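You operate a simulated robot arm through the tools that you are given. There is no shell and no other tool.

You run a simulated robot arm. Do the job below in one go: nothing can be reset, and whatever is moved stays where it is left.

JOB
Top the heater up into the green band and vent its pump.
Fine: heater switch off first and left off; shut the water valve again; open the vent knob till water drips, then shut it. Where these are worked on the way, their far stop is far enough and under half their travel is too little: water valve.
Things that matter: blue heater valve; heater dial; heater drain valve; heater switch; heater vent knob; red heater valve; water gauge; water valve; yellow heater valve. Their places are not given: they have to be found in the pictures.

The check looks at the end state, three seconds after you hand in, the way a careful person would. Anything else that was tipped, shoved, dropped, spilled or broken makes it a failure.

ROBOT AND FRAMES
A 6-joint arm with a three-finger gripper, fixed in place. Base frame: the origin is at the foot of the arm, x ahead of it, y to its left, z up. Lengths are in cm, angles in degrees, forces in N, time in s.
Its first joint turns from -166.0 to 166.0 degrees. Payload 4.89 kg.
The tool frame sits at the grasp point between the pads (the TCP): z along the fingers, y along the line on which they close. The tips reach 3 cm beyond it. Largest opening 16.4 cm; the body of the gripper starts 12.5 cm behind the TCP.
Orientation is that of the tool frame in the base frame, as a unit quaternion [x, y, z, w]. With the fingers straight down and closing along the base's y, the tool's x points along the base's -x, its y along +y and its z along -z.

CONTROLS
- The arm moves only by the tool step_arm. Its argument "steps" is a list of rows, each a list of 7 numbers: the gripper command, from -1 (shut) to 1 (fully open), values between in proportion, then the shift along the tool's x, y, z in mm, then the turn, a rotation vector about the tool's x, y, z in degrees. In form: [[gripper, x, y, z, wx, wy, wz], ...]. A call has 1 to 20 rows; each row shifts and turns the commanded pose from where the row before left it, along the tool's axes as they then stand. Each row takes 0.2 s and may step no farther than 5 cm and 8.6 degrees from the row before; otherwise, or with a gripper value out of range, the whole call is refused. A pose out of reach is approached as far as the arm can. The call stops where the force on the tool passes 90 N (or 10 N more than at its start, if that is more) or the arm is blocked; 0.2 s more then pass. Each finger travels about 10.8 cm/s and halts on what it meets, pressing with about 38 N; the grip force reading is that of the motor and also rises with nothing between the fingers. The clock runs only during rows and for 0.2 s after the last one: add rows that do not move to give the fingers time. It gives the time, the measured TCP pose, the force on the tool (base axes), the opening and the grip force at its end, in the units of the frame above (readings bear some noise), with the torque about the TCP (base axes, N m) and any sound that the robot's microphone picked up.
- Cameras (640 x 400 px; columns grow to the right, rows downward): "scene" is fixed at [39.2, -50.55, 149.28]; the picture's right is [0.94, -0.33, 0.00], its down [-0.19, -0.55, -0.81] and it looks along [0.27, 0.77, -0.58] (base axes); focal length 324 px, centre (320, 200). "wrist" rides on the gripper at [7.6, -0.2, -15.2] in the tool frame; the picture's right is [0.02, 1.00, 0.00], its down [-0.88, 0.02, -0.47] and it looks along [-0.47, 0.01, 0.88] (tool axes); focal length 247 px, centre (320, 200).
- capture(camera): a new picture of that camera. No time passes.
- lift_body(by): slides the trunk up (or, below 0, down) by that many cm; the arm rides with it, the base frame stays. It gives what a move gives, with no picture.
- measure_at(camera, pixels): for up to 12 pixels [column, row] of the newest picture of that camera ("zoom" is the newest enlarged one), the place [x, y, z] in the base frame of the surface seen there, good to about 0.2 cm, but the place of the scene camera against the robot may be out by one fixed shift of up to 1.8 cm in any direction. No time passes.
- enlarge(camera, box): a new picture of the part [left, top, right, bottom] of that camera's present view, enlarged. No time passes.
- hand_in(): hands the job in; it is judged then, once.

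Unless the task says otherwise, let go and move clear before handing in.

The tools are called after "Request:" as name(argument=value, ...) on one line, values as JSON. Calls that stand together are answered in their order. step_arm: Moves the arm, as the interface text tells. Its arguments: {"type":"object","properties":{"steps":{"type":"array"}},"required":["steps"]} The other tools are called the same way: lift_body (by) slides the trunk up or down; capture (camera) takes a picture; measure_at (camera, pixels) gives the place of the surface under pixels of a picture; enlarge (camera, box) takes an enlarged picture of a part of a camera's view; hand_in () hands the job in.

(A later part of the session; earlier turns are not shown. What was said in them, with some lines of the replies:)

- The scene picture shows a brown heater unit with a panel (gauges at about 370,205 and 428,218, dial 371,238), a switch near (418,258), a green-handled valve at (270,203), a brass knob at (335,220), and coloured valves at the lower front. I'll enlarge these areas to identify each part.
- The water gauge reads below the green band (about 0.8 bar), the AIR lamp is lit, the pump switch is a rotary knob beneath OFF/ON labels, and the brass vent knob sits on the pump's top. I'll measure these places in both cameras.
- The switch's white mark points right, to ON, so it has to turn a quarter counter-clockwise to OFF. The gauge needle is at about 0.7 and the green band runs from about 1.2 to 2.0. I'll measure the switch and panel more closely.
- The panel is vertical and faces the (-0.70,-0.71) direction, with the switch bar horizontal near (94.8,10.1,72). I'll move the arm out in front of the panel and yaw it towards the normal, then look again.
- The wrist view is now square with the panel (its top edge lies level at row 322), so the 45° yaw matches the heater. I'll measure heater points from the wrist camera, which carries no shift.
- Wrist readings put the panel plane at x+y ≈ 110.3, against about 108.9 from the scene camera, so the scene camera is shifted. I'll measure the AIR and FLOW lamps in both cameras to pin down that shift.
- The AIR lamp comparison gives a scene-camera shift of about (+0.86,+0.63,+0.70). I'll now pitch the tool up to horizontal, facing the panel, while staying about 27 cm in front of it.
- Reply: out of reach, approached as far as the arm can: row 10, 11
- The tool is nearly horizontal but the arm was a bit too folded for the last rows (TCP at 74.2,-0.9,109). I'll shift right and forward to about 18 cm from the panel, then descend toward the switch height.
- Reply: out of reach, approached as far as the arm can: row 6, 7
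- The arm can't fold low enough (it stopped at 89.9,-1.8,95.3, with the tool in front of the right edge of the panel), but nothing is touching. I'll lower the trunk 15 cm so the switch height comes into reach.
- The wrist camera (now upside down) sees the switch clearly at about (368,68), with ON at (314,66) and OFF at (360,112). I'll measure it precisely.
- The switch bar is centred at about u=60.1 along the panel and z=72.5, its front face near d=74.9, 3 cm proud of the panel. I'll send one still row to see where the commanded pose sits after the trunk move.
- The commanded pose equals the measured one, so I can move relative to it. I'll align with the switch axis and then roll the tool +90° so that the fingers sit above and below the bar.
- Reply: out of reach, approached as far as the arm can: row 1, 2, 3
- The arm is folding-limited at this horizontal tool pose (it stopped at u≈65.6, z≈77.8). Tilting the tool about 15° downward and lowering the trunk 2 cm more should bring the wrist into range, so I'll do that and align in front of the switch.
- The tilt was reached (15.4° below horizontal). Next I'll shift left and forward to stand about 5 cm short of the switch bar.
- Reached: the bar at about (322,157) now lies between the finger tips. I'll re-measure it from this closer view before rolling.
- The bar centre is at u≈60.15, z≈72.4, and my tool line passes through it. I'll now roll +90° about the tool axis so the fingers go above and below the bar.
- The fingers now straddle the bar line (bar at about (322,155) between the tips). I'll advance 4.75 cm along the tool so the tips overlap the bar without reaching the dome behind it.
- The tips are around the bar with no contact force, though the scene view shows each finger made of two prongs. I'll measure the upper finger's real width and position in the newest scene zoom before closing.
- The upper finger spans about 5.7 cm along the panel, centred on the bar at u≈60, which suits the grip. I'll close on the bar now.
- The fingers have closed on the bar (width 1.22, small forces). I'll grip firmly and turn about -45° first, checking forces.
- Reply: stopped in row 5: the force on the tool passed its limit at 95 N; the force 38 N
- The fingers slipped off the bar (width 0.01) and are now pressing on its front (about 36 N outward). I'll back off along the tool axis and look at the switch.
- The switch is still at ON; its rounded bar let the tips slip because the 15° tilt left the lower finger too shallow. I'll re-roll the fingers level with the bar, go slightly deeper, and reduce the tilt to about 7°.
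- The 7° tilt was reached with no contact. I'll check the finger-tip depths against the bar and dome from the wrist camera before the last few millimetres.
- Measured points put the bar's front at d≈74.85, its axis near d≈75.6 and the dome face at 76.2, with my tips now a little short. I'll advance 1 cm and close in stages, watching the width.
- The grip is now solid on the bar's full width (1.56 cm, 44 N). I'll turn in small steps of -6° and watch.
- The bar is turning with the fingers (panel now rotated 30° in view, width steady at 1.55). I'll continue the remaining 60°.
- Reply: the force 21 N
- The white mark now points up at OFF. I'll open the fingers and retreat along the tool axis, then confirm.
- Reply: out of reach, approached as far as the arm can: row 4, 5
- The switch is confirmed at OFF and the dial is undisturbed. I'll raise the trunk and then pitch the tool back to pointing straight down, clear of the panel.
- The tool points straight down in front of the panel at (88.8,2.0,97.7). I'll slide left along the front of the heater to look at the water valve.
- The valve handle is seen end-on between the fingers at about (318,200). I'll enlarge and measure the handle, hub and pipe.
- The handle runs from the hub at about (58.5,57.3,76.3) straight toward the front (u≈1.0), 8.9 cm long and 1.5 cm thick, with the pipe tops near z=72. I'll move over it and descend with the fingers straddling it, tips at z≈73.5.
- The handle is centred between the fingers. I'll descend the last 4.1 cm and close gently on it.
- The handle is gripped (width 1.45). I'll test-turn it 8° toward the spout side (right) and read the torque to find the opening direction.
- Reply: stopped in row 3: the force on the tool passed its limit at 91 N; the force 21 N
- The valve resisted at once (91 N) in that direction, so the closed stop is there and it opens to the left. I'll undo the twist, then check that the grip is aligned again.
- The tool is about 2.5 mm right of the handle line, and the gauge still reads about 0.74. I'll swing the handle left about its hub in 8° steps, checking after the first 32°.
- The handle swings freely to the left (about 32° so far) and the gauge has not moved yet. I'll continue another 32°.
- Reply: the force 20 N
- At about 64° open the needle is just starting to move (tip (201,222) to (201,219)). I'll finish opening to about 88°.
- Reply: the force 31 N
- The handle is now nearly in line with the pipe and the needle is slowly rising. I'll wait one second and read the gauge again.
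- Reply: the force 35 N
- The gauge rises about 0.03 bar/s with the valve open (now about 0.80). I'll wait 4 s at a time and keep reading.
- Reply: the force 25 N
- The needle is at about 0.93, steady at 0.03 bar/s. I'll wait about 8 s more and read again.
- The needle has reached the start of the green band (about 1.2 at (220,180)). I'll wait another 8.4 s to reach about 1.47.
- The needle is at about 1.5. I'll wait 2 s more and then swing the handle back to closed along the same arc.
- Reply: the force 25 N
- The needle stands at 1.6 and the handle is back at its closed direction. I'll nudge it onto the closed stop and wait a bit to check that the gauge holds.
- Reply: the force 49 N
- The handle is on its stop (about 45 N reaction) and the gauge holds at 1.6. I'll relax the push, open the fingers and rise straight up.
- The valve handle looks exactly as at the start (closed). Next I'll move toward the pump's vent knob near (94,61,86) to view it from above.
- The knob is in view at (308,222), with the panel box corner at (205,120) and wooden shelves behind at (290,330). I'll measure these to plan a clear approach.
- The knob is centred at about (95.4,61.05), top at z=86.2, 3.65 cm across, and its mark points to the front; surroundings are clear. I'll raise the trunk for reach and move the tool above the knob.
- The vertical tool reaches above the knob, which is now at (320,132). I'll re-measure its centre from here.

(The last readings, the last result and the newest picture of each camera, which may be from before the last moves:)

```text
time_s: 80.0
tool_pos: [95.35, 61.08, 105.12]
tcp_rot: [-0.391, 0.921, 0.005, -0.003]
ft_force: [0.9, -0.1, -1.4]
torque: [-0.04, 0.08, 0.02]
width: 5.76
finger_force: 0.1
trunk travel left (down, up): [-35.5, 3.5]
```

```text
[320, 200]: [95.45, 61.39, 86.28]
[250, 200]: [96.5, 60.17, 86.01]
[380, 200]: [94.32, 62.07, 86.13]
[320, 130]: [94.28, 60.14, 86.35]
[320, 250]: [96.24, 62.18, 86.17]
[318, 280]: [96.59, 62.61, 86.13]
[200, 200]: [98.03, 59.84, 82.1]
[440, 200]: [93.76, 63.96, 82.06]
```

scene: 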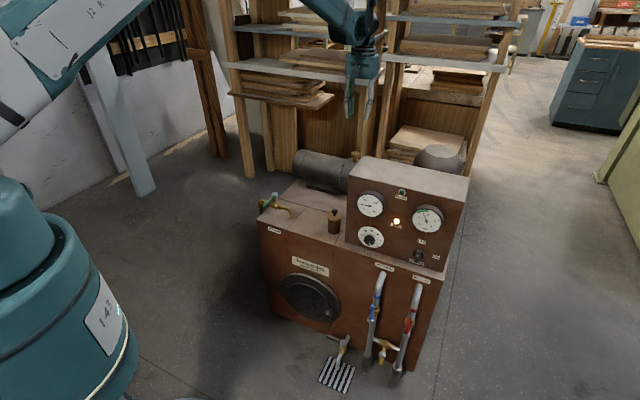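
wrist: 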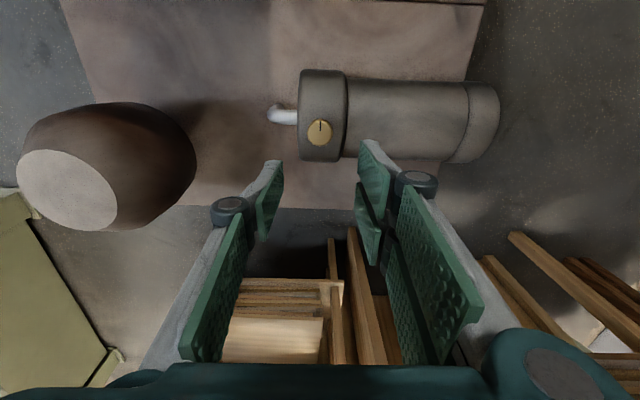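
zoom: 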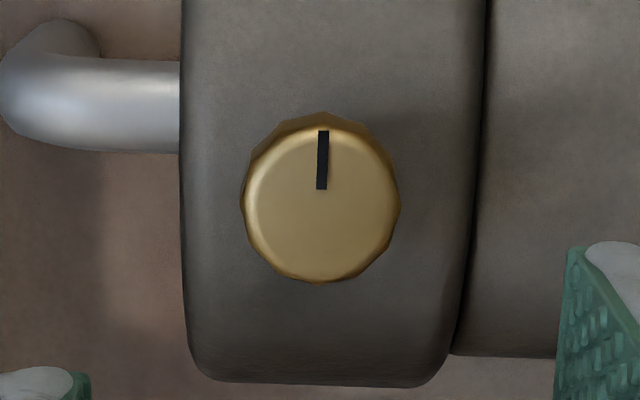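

The knob centre refines to (95.47,61.37), radius 1.75, mark at 12 o'clock toward the front. I'll pre-rotate the tool 60° clockwise so that I have room for a long counter-clockwise turn, and descend part way.

Request:
step_arm(steps=[[-0.3, -2.9, 1.2, 0, 0, 0, 0], [-0.3, 0, 0, 0, 0, 0, 7.5], [-0.3, 0, 0, 0, 0, 0, 7.5], [-0.3, 0, 0, 0, 0, 0, 7.5], [-0.3, 0, 0, 0, 0, 0, 7.5], [-0.3, 0, 0, 0, 0, 0, 7.5], [-0.3, 0, 0, 0, 0, 0, 7.5], [-0.3, 0, 0, 0, 0, 0, 7.5], [-0.3, 0, 0, 0, 0, 0, 7.5], [-0.3, 0, 0, 40, 0, 0, 0], [-0.3, 0, 0, 40, 0, 0, 0], [-0.3, 0, 0, 30, 0, 0, 0], [-0.3, 0, 0, 0, 0, 0, 0]])

Request:
capture(camera="wrist")

Request:
enlarge(camera="scene", box=[310, 90, 400, 190])

```text
time_s: 82.8
tool_pos: [95.29, 61.57, 94.23]
tcp_rot: [0.121, 0.993, 0.002, -0.004]
ft_force: [0.2, -0.6, 0.5]
torque: [-0.03, 0.02, -0.04]
width: 5.74
finger_force: 0.1
trunk travel left (down, up): [-35.5, 3.5]
```

```text
taken
```

wrist: 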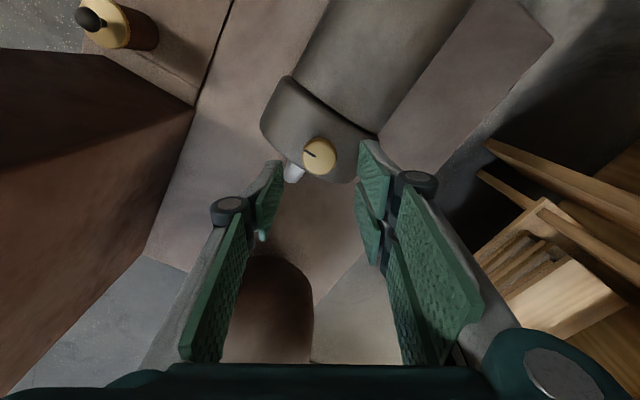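

```text
4.00 times, centred on (355, 140) of scene
```

zoom: 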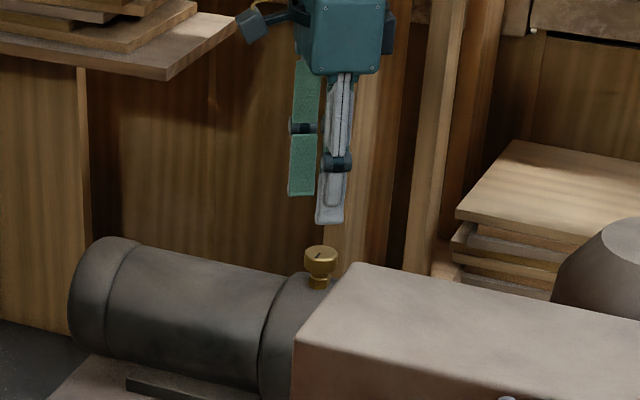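

I'll re-measure the knob from this closer view to centre the grip.

Request:
enlarge(camera="wrist", box=[280, 120, 360, 190])

Request:
measure_at(camera="zoom", pixels=[[320, 200], [230, 200], [405, 200], [320, 110], [320, 290], [300, 180]])

```text
5.71 times, centred on (320, 155) of wrist
```

zoom: 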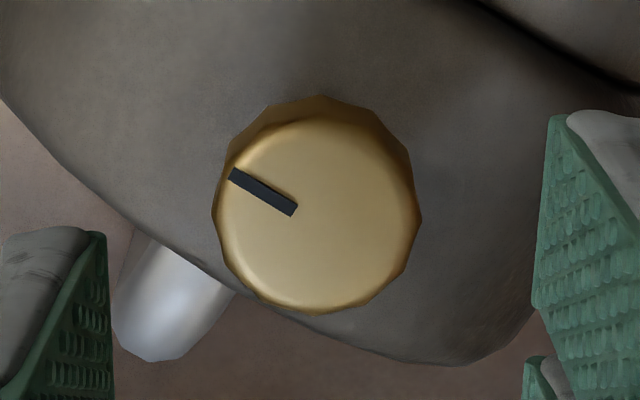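

```text
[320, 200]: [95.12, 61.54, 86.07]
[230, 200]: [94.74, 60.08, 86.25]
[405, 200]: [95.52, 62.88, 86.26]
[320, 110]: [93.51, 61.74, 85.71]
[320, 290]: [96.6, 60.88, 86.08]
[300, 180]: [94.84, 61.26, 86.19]
```

The knob centre comes out at about (95.38,61.4). I'll correct by about 1.5 mm, descend so that the tips are around z≈83.8, and close on the knob.

Request:
step_arm(steps=[[-0.3, -1.3, -1.4, 25, 0, 0, 0], [-0.3, 0, 0, 25, 0, 0, 0], [-0.3, 0, 0, 24, 0, 0, 0], [-0.3, 0, 0, 0, 0, 0, 0], [-0.45, 0, 0, 0, 0, 0, 0], [-0.55, 0, 0, 0, 0, 0, 0], [-0.6, 0, 0, 0, 0, 0, 0], [-0.6, 0, 0, 0, 0, 0, 0]])

Request:
capture(camera="wrist")

Request:
enlarge(camera="scene", box=[310, 90, 400, 190])

```text
time_s: 84.6
tool_pos: [95.23, 61.4, 86.96]
tcp_rot: [0.121, 0.993, 0.002, -0.004]
ft_force: [3.5, 10.2, 1.7]
torque: [0.25, -0.19, 0.01]
width: 3.7
finger_force: 4.8
trunk travel left (down, up): [-35.5, 3.5]
```

```text
taken
```

wrist: 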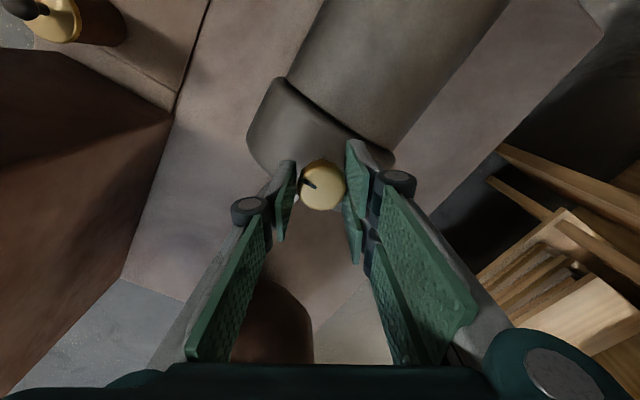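

```text
4.00 times, centred on (355, 140) of scene
```

zoom: 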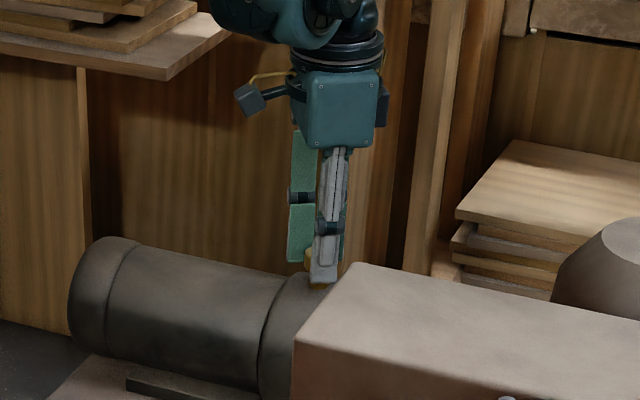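

The right-hand finger has touched first (width 3.7). I'll shift 1 mm that way and grip firmly.

Request:
step_arm(steps=[[-0.62, 0, 1, 0, 0, 0, 0], [-0.7, 0, 0, 0, 0, 0, 0], [-0.7, 0, 0, 0, 0, 0, 0], [-0.7, 0, 0, 0, 0, 0, 0]])

Request:
enlarge(camera="wrist", box=[270, 140, 370, 230])

```text
time_s: 85.6
tool_pos: [95.29, 61.44, 86.84]
tcp_rot: [0.121, 0.993, 0.003, -0.004]
ft_force: [11.9, 21.8, 6.6]
torque: [0.44, -0.31, 0.06]
width: 3.43
finger_force: 44.9
trunk travel left (down, up): [-35.5, 3.5]
```

```text
4.44 times, centred on (320, 185) of wrist
```

zoom: 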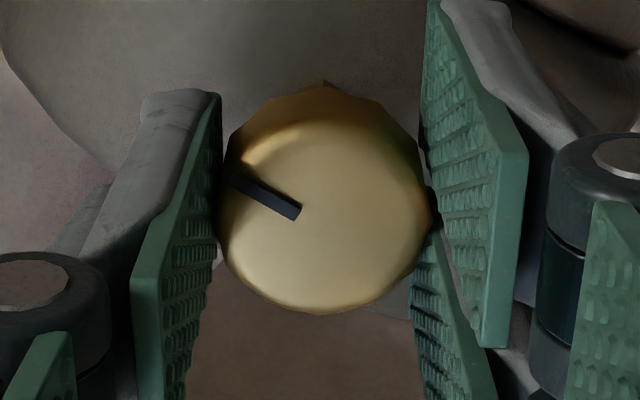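

The knob is gripped at 3.43 cm with 45 N. I'll try turning counter-clockwise 18° first.

Request:
step_arm(steps=[[-0.75, 0, 0, 0, 0, 0, -6], [-0.75, 0, 0, 0, 0, 0, -6], [-0.75, 0, 0, 0, 0, 0, -6], [-0.75, 0, 0, 0, 0, 0, 0]])

Request:
enlarge(camera="wrist", box=[270, 140, 370, 230])

Request:
enlarge(camera="scene", box=[310, 130, 400, 200])

```text
time_s: 86.6
tool_pos: [95.29, 61.39, 87.0]
tcp_rot: [-0.035, 0.999, 0.003, -0.003]
ft_force: [14.8, 22.7, 10.5]
torque: [0.5, -0.13, 0.02]
width: 3.44
finger_force: 45.0
trunk travel left (down, up): [-35.5, 3.5]
```

```text
4.44 times, centred on (320, 185) of wrist
```

zoom: 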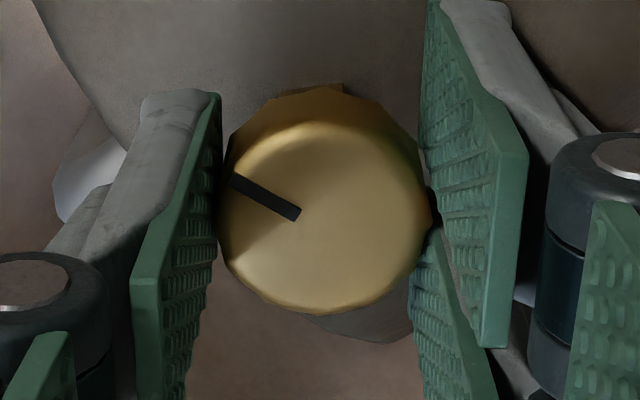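

```text
5.71 times, centred on (355, 165) of scene
```

zoom: 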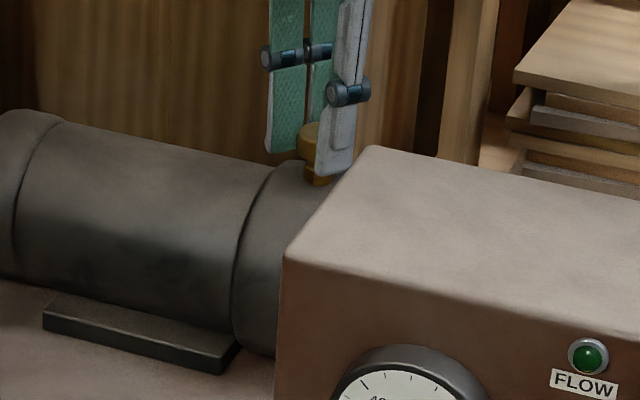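

The knob turns with the fingers (the mark stays fixed relative to them), so counter-clockwise opens it. I'll continue 24° more, watching for sound or drips.

Request:
step_arm(steps=[[-0.75, 0, 0, 0, 0, 0, -6], [-0.75, 0, 0, 0, 0, 0, -6], [-0.75, 0, 0, 0, 0, 0, -6], [-0.75, 0, 0, 0, 0, 0, -6], [-0.75, 0, 0, 0, 0, 0, 0]])

Request:
capture(camera="wrist")

Request:
enlarge(camera="scene", box=[310, 130, 450, 240])

```text
time_s: 87.8
tool_pos: [95.34, 61.49, 86.98]
tcp_rot: [-0.242, 0.97, 0.004, -0.003]
ft_force: [3.3, 2.1, -3.7]
torque: [-0.18, 0.07, 0.0]
width: 3.44
finger_force: 44.8
trunk travel left (down, up): [-35.5, 3.5]
```

```text
taken
```

wrist: 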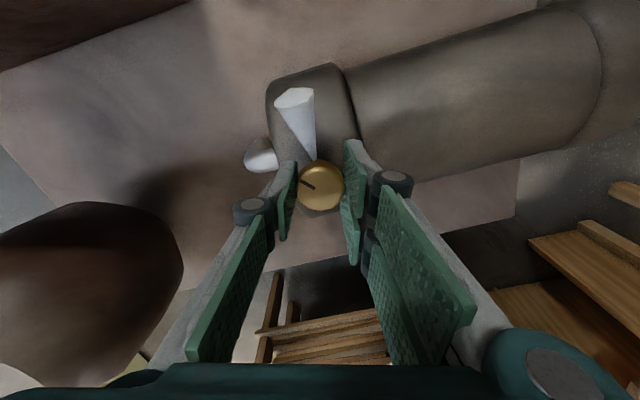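

```text
3.64 times, centred on (380, 185) of scene
```

zoom: 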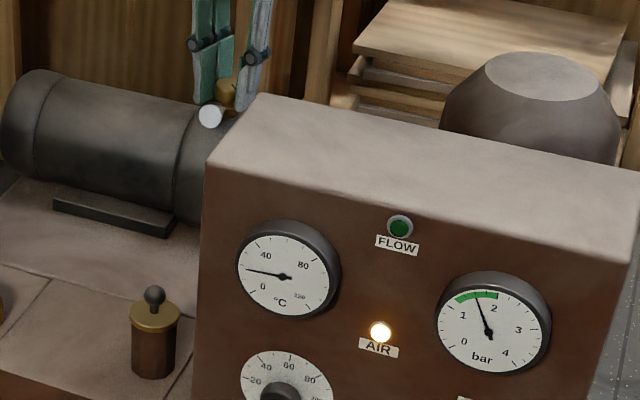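

A white plume now comes out by the knob at (298,115): air is escaping at about 42° open, and the AIR lamp is still lit. I'll hold here a second and look for water drops.

Request:
step_arm(steps=[[-0.75, 0, 0, 0, 0, 0, 0], [-0.75, 0, 0, 0, 0, 0, 0], [-0.75, 0, 0, 0, 0, 0, 0], [-0.75, 0, 0, 0, 0, 0, 0], [-0.75, 0, 0, 0, 0, 0, 0]])

Request:
enlarge(camera="wrist", box=[220, 60, 400, 230])

Request:
enlarge(camera="scene", box=[330, 130, 450, 240])

```text
time_s: 89.0
tool_pos: [95.32, 61.41, 86.89]
tcp_rot: [-0.242, 0.97, 0.003, -0.003]
ft_force: [-7.5, -11.5, -14.4]
torque: [-0.46, 0.19, -0.02]
width: 3.44
finger_force: 45.6
trunk travel left (down, up): [-35.5, 3.5]
```

```text
2.35 times, centred on (310, 145) of wrist
```

zoom: 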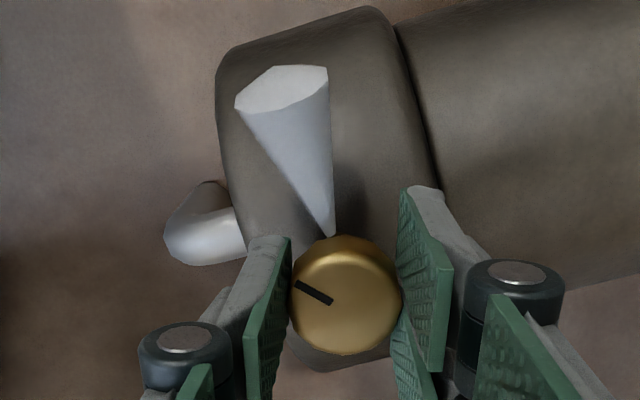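

```text
3.64 times, centred on (390, 185) of scene
```

zoom: 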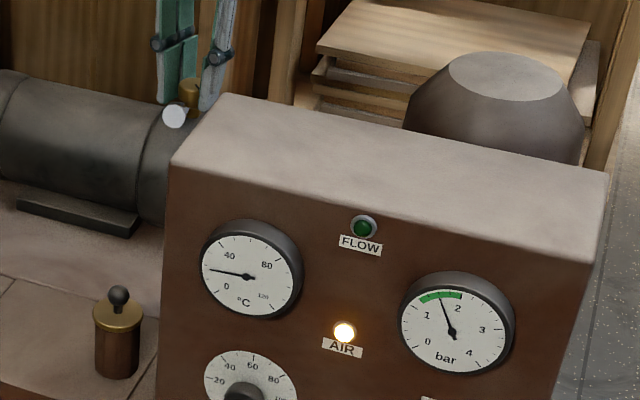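

Air is still escaping (white plume) with the gauge still in the green. I'll hold in short waits and check for water after each.

Request:
step_arm(steps=[[-0.75, 0, 0, 0, 0, 0, 0], [-0.75, 0, 0, 0, 0, 0, 0], [-0.75, 0, 0, 0, 0, 0, 0], [-0.75, 0, 0, 0, 0, 0, 0], [-0.75, 0, 0, 0, 0, 0, 0], [-0.75, 0, 0, 0, 0, 0, 0], [-0.75, 0, 0, 0, 0, 0, 0], [-0.75, 0, 0, 0, 0, 0, 0]])

Request:
enlarge(camera="wrist", box=[220, 60, 400, 230])

Request:
enlarge(camera="scene", box=[330, 130, 450, 240])

```text
time_s: 90.8
tool_pos: [95.3, 61.32, 86.9]
tcp_rot: [-0.242, 0.97, 0.004, -0.004]
ft_force: [-12.4, -19.6, -20.6]
torque: [-0.48, 0.48, -0.02]
width: 3.46
finger_force: 45.6
trunk travel left (down, up): [-35.5, 3.5]
```

```text
2.35 times, centred on (310, 145) of wrist
```

zoom: 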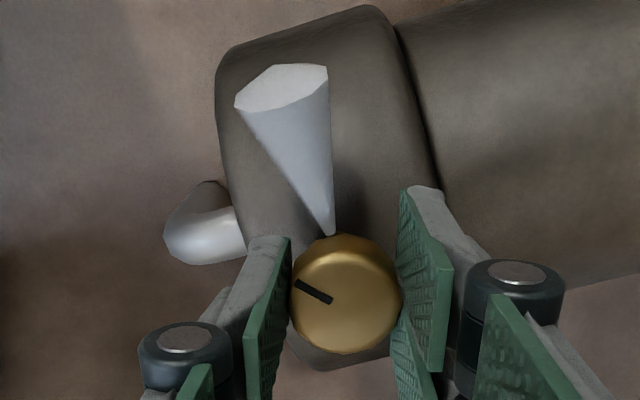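

```text
3.64 times, centred on (390, 185) of scene
```

zoom: 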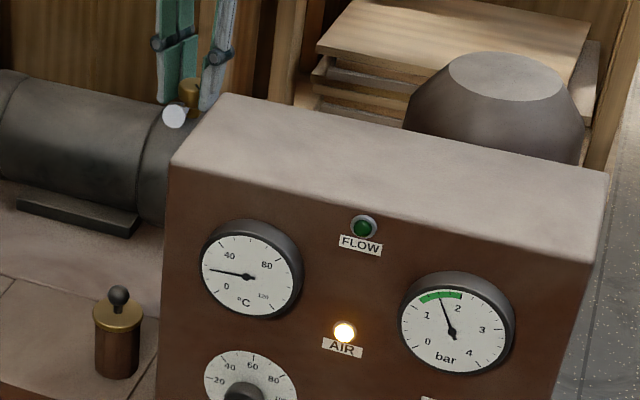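

Still air; the gauge is steady in the green. I'll wait another 2 s.

Request:
step_arm(steps=[[-0.75, 0, 0, 0, 0, 0, 0], [-0.75, 0, 0, 0, 0, 0, 0], [-0.75, 0, 0, 0, 0, 0, 0], [-0.75, 0, 0, 0, 0, 0, 0], [-0.75, 0, 0, 0, 0, 0, 0], [-0.75, 0, 0, 0, 0, 0, 0], [-0.75, 0, 0, 0, 0, 0, 0], [-0.75, 0, 0, 0, 0, 0, 0], [-0.75, 0, 0, 0, 0, 0, 0], [-0.75, 0, 0, 0, 0, 0, 0]])

Request:
enlarge(camera="wrist", box=[220, 60, 400, 230])

Request:
enlarge(camera="scene", box=[330, 130, 450, 240])

Request:
enlarge(camera="scene", box=[400, 190, 460, 240])

```text
time_s: 93.0
tool_pos: [95.31, 61.43, 87.0]
tcp_rot: [-0.242, 0.97, 0.003, -0.003]
ft_force: [-2.3, -15.1, -13.8]
torque: [-0.52, 0.07, -0.03]
width: 3.42
finger_force: 44.9
trunk travel left (down, up): [-35.5, 3.5]
```

```text
2.35 times, centred on (310, 145) of wrist
```

zoom: 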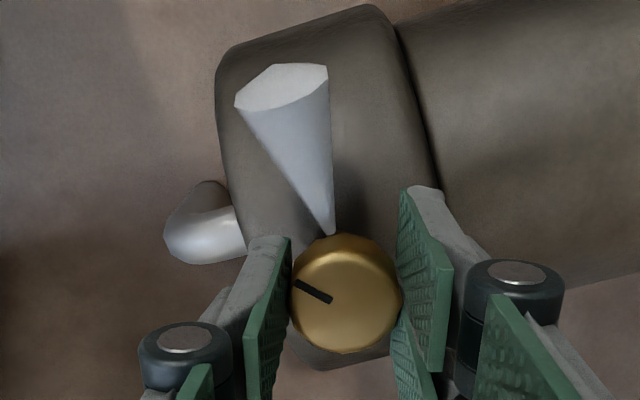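

```text
3.64 times, centred on (390, 185) of scene
```

zoom: 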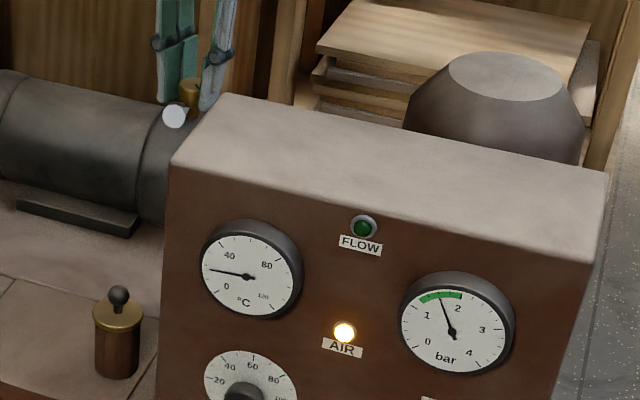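

```text
8.00 times, centred on (430, 215) of scene
```

zoom: 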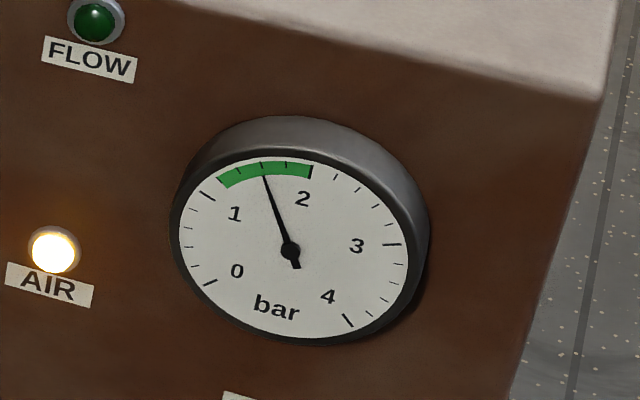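

The gauge still reads 1.6 and only air escapes so far. I'll keep holding, 3 s this time.

Request:
step_arm(steps=[[-0.75, 0, 0, 0, 0, 0, 0], [-0.75, 0, 0, 0, 0, 0, 0], [-0.75, 0, 0, 0, 0, 0, 0], [-0.75, 0, 0, 0, 0, 0, 0], [-0.75, 0, 0, 0, 0, 0, 0], [-0.75, 0, 0, 0, 0, 0, 0], [-0.75, 0, 0, 0, 0, 0, 0], [-0.75, 0, 0, 0, 0, 0, 0], [-0.75, 0, 0, 0, 0, 0, 0], [-0.75, 0, 0, 0, 0, 0, 0], [-0.75, 0, 0, 0, 0, 0, 0], [-0.75, 0, 0, 0, 0, 0, 0], [-0.75, 0, 0, 0, 0, 0, 0], [-0.75, 0, 0, 0, 0, 0, 0]])

Request:
capture(camera="wrist")

Request:
enlarge(camera="scene", box=[330, 130, 450, 240])

```text
time_s: 96.0
tool_pos: [95.35, 61.5, 86.96]
tcp_rot: [-0.242, 0.97, 0.003, -0.003]
ft_force: [9.6, -9.2, -5.7]
torque: [-0.34, -0.33, -0.03]
width: 3.4
finger_force: 44.8
trunk travel left (down, up): [-35.5, 3.5]
```

```text
taken
```

wrist: 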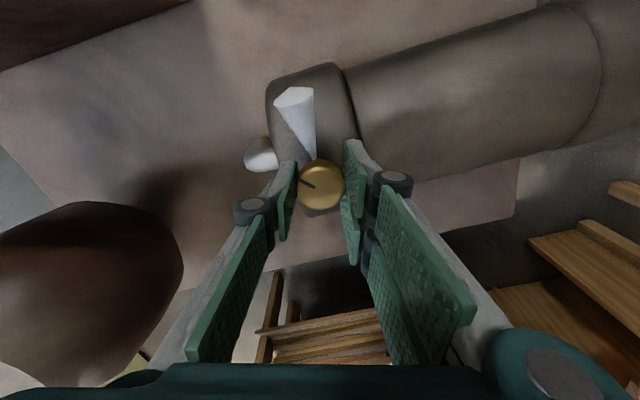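

```text
3.64 times, centred on (390, 185) of scene
```

zoom: 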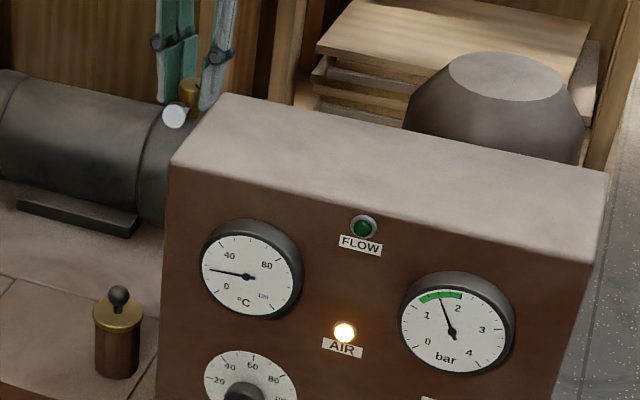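

Air still escapes unchanged after about 8 s. I'll open the knob another 24° to speed the venting, then look again.

Request:
step_arm(steps=[[-0.75, 0, 0, 0, 0, 0, -6], [-0.75, 0, 0, 0, 0, 0, -6], [-0.75, 0, 0, 0, 0, 0, -6], [-0.75, 0, 0, 0, 0, 0, -6], [-0.75, 0, 0, 0, 0, 0, 0], [-0.75, 0, 0, 0, 0, 0, 0]])

Request:
capture(camera="wrist")

Request:
enlarge(camera="scene", box=[330, 130, 450, 240])

```text
time_s: 97.4
tool_pos: [95.36, 61.29, 87.07]
tcp_rot: [-0.439, 0.898, 0.004, -0.001]
ft_force: [29.3, -3.9, 12.6]
torque: [-0.06, -0.87, -0.08]
width: 3.42
finger_force: 44.8
trunk travel left (down, up): [-35.5, 3.5]
```

```text
taken
```

wrist: 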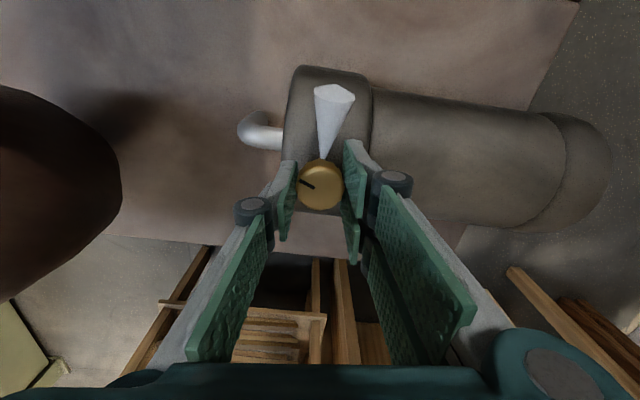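

```text
3.64 times, centred on (390, 185) of scene
```

zoom: 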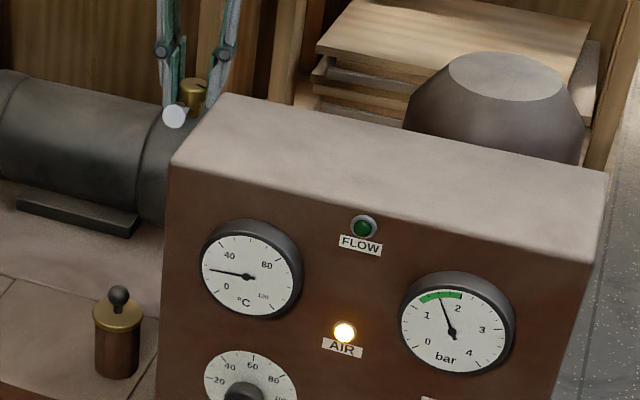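

The knob is about 66° open and air is still escaping. I'll wait 4 s and look again.

Request:
step_arm(steps=[[-0.75, 0, 0, 0, 0, 0, 0], [-0.75, 0, 0, 0, 0, 0, 0], [-0.75, 0, 0, 0, 0, 0, 0], [-0.75, 0, 0, 0, 0, 0, 0], [-0.75, 0, 0, 0, 0, 0, 0], [-0.75, 0, 0, 0, 0, 0, 0], [-0.75, 0, 0, 0, 0, 0, 0], [-0.75, 0, 0, 0, 0, 0, 0], [-0.75, 0, 0, 0, 0, 0, 0], [-0.75, 0, 0, 0, 0, 0, 0], [-0.75, 0, 0, 0, 0, 0, 0], [-0.75, 0, 0, 0, 0, 0, 0], [-0.75, 0, 0, 0, 0, 0, 0], [-0.75, 0, 0, 0, 0, 0, 0], [-0.75, 0, 0, 0, 0, 0, 0], [-0.75, 0, 0, 0, 0, 0, 0]])

Request:
capture(camera="wrist")

Request:
enlarge(camera="scene", box=[330, 130, 450, 240])

```text
time_s: 100.8
tool_pos: [95.29, 61.31, 87.06]
tcp_rot: [-0.439, 0.899, 0.004, -0.002]
ft_force: [39.2, -8.1, 16.8]
torque: [-0.21, -1.11, -0.06]
width: 3.43
finger_force: 45.3
trunk travel left (down, up): [-35.5, 3.5]
```

```text
taken
```

wrist: 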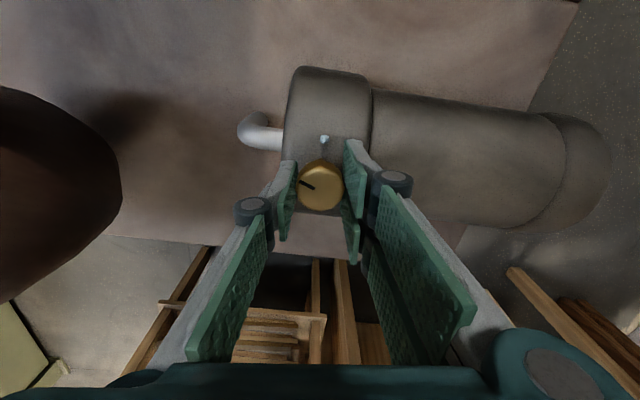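

```text
3.64 times, centred on (390, 185) of scene
```

zoom: 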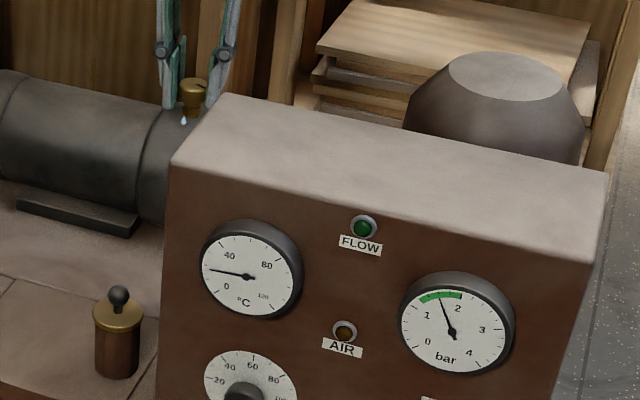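

Water is now dripping (drop at (325,138)) and the AIR lamp has gone out. I'll turn the knob back clockwise the full 66° to shut it.

Request:
step_arm(steps=[[-0.75, 0, 0, 0, 0, 0, 7.5], [-0.75, 0, 0, 0, 0, 0, 7.5], [-0.75, 0, 0, 0, 0, 0, 7.5], [-0.75, 0, 0, 0, 0, 0, 7.5], [-0.75, 0, 0, 0, 0, 0, 7.5], [-0.75, 0, 0, 0, 0, 0, 7.5], [-0.75, 0, 0, 0, 0, 0, 7.5], [-0.75, 0, 0, 0, 0, 0, 7.5], [-0.75, 0, 0, 0, 0, 0, 6], [-0.75, 0, 0, 0, 0, 0, 0]])

Request:
capture(camera="wrist")

Request:
enlarge(camera="scene", box=[330, 130, 450, 240])

Request:
enlarge(camera="wrist", box=[270, 120, 370, 230])

```text
time_s: 103.0
tool_pos: [95.14, 61.66, 86.88]
tcp_rot: [0.122, 0.992, 0.002, -0.006]
ft_force: [1.8, 8.0, -6.1]
torque: [0.26, 0.16, -0.01]
width: 3.42
finger_force: 45.4
trunk travel left (down, up): [-35.5, 3.5]
```

```text
taken
```

wrist: 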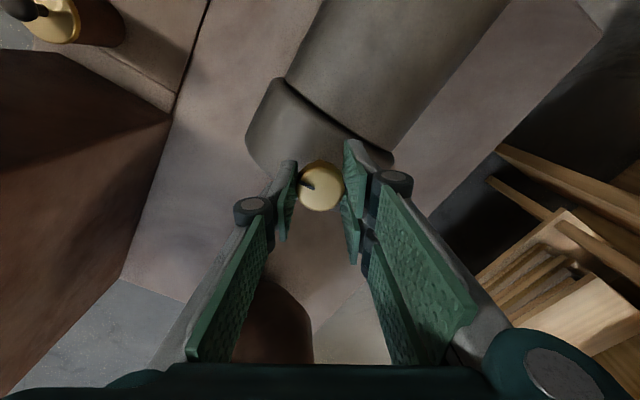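

```text
3.64 times, centred on (390, 185) of scene
```

zoom: 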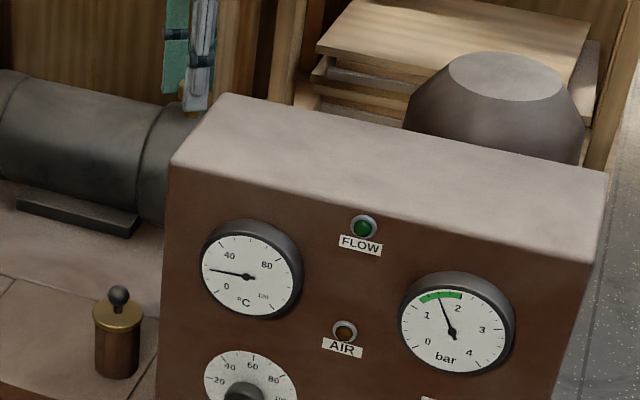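

```text
3.64 times, centred on (320, 175) of wrist
```

zoom: 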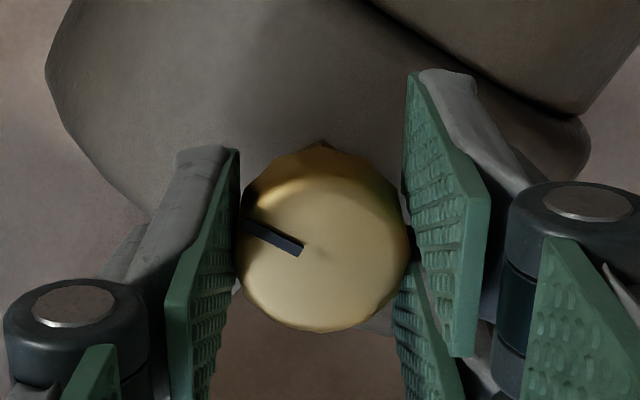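

The knob is back at its starting angle with no plume or drip. I'll nudge it a few degrees further clockwise to be sure it is on its shut stop.

Request:
step_arm(steps=[[-0.75, 0, 0, 0, 0, 0, 2.5], [-0.75, 0, 0, 0, 0, 0, 2.5], [-0.75, 0, 0, 0, 0, 0, 0], [-0.75, 0, 0, 0, 0, 0, 0], [-0.75, 0, 0, 0, 0, 0, 0]])

Request:
enlarge(camera="wrist", box=[270, 120, 370, 230])

```text
time_s: 104.2
tool_pos: [95.4, 61.45, 86.86]
tcp_rot: [0.164, 0.986, 0.003, -0.005]
ft_force: [-2.5, 27.3, -5.6]
torque: [0.85, 0.28, 0.3]
width: 3.44
finger_force: 45.3
trunk travel left (down, up): [-35.5, 3.5]
```

```text
3.64 times, centred on (320, 175) of wrist
```

zoom: 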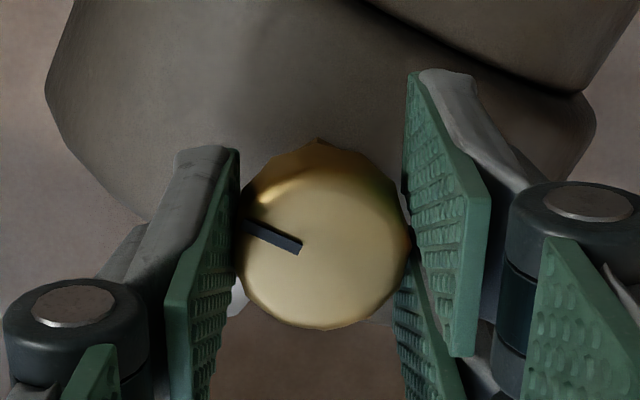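

The torque has risen to 0.3 N m, so the knob is against its shut stop. I'll open the fingers and rise clear.

Request:
step_arm(steps=[[-0.5, 0, 0, 0, 0, 0, 0], [-0.3, 0, 0, 0, 0, 0, 0], [-0.3, 0, 0, 0, 0, 0, 0], [-0.3, 0, 0, -25, 0, 0, 0], [-0.3, 0, 0, -40, 0, 0, 0], [-0.3, 0, 0, -40, 0, 0, 0], [-0.3, 0, 0, -40, 0, 0, 0], [-0.3, 0, 0, 0, 0, 0, 0]])

Request:
capture(camera="wrist")

Request:
enlarge(camera="wrist", box=[280, 90, 360, 180])

Request:
enlarge(camera="scene", box=[335, 140, 375, 175])

Request:
enlarge(camera="scene", box=[360, 180, 460, 270])

```text
time_s: 106.0
tool_pos: [95.27, 61.16, 101.54]
tcp_rot: [0.164, 0.986, 0.003, -0.004]
ft_force: [-0.5, -0.9, 0.3]
torque: [0.06, -0.1, -0.02]
width: 5.73
finger_force: 0.1
trunk travel left (down, up): [-35.5, 3.5]
```

```text
taken
```

wrist: 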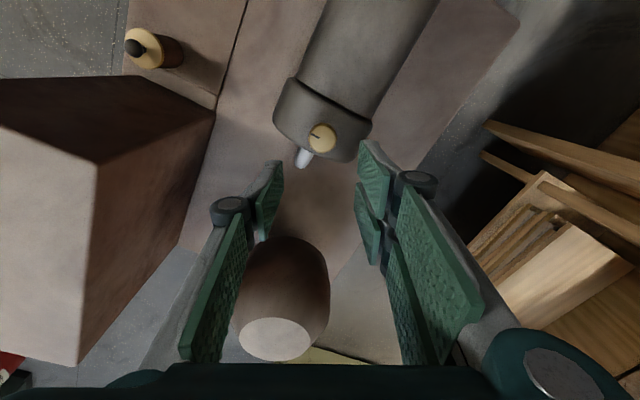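

```text
4.44 times, centred on (320, 135) of wrist
```

zoom: 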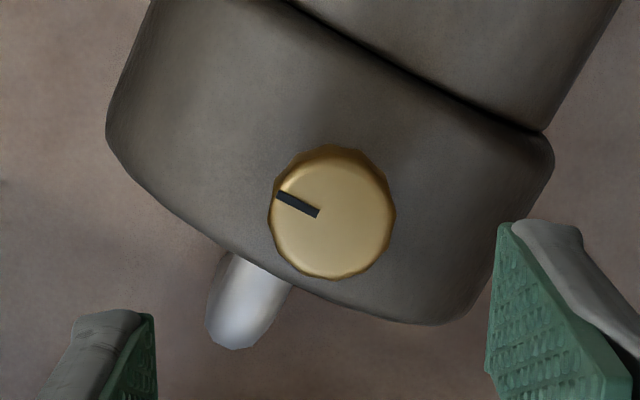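

```text
11.43 times, centred on (355, 158) of scene
```

zoom: 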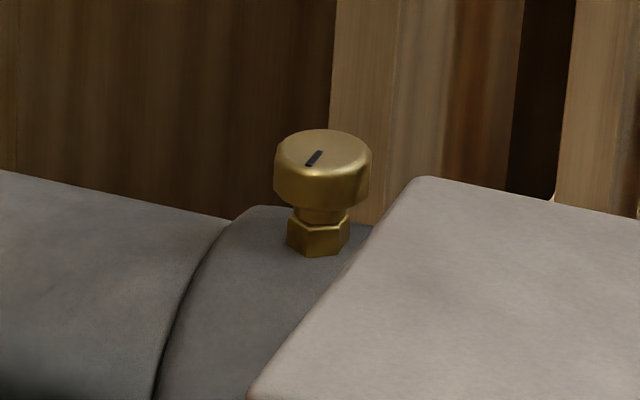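

```text
4.44 times, centred on (410, 225) of scene
```

zoom: 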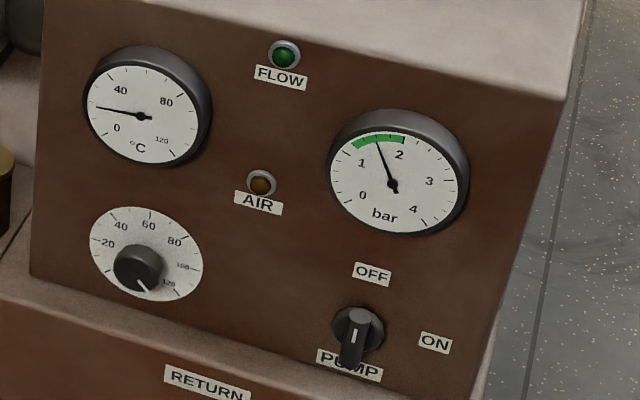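

The knob, water valve and dial look as they did at the start, the AIR lamp is off, the gauge reads about 1.6 in the green, and the switch is at OFF. I'll pull the arm up and back to a clear place and take final checks.

Request:
step_arm(steps=[[-0.3, 0, 0, -40, 0, 0, 0], [-0.3, 0, 0, -40, 0, 0, 0], [-0.3, 26, -32.5, 0, 0, 0, 0], [-0.3, 26, -32.5, 0, 0, 0, 0], [-0.3, 26, -32.5, 0, 0, 0, 0], [-0.3, 26, -32.5, 0, 0, 0, 0], [-0.3, 26, -32.5, 0, 0, 0, 0], [-0.3, 26, -32.5, 0, 0, 0, 0], [-0.3, 0, 0, 0, 0, 0, 0]])

Request:
capture(camera="scene")

Request:
enlarge(camera="scene", box=[310, 260, 450, 400])

Request:
enlarge(camera="scene", box=[395, 190, 460, 270])

Request:
enlarge(camera="scene", box=[250, 140, 370, 240])

```text
time_s: 108.0
tool_pos: [74.26, 48.05, 109.53]
tcp_rot: [0.165, 0.986, 0.002, -0.005]
ft_force: [-0.9, -0.2, 0.7]
torque: [0.1, -0.13, -0.03]
width: 5.76
finger_force: 0.0
trunk travel left (down, up): [-35.5, 3.5]
```

```text
taken
```

scene: 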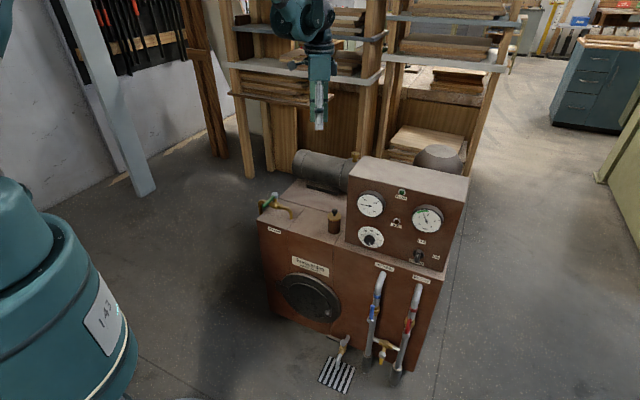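

```text
2.86 times, centred on (380, 330) of scene
```

zoom: 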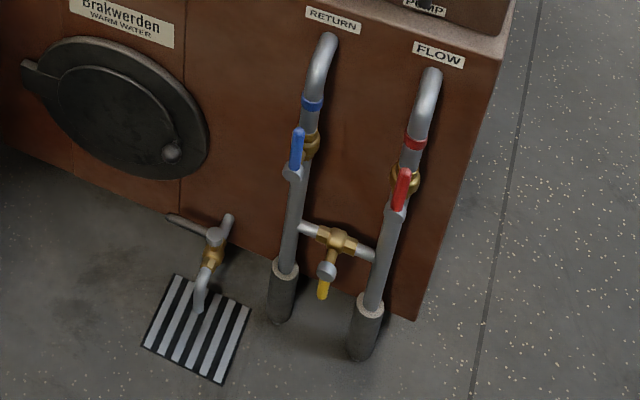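

```text
5.00 times, centred on (428, 230) of scene
```

zoom: 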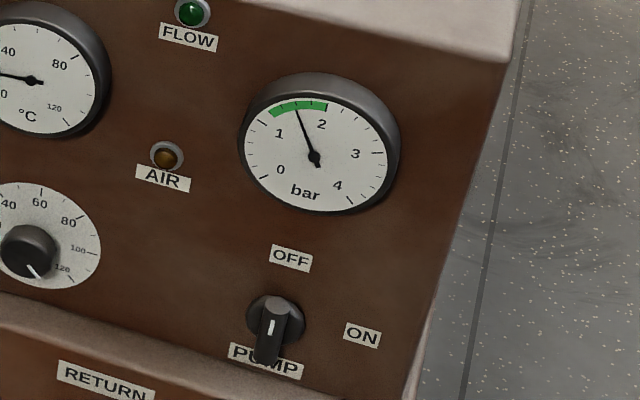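

```text
4.00 times, centred on (310, 190) of scene
```

zoom: 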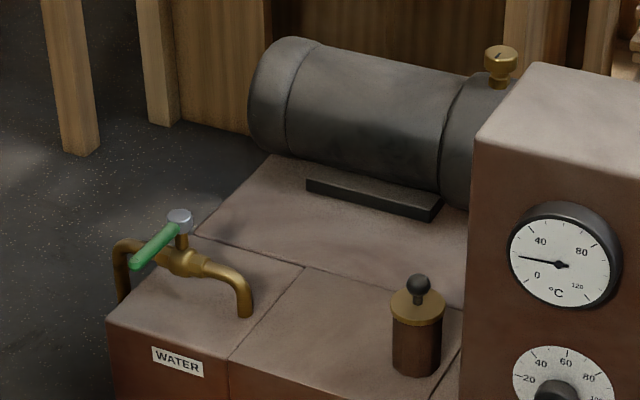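

Everything checks out in the final pictures. The gauge needle is at about 1.6 in the green, the AIR lamp is out and the switch mark points to OFF. The water valve and vent knob are shut as at the start, the coloured and drain valves are unchanged, and the arm is clear. I'm handing the job in.

Request:
hand_in()

```text
The job is handed in.
```

The heater is topped up to about 1.6 bar, inside the green band (about 1.2 to 2.0), and its pump is vented. I've handed the job in, but no result has come back.

- **Heater switch:** I turned it from ON to OFF before anything else and left it off. The first grip slipped off the bar and pressed on its front. The second grip turned it cleanly.
- **Water valve:** I opened it to about 88°, let the gauge rise from about 0.7 to 1.6, then shut it back onto its stop. My first test push was in the wrong direction and reached 91 N against the closed stop. The handle looks the same as at the start.
- **Vent knob:** I opened it about 66°. Air escaped until water dripped and the AIR lamp went out, and then I shut it onto its stop.
- **Everything else:** The dial and the blue, red, yellow and drain valves look unchanged in the final pictures. The gauge held at about 1.6 after the valve was shut, and the arm is clear of the heater.
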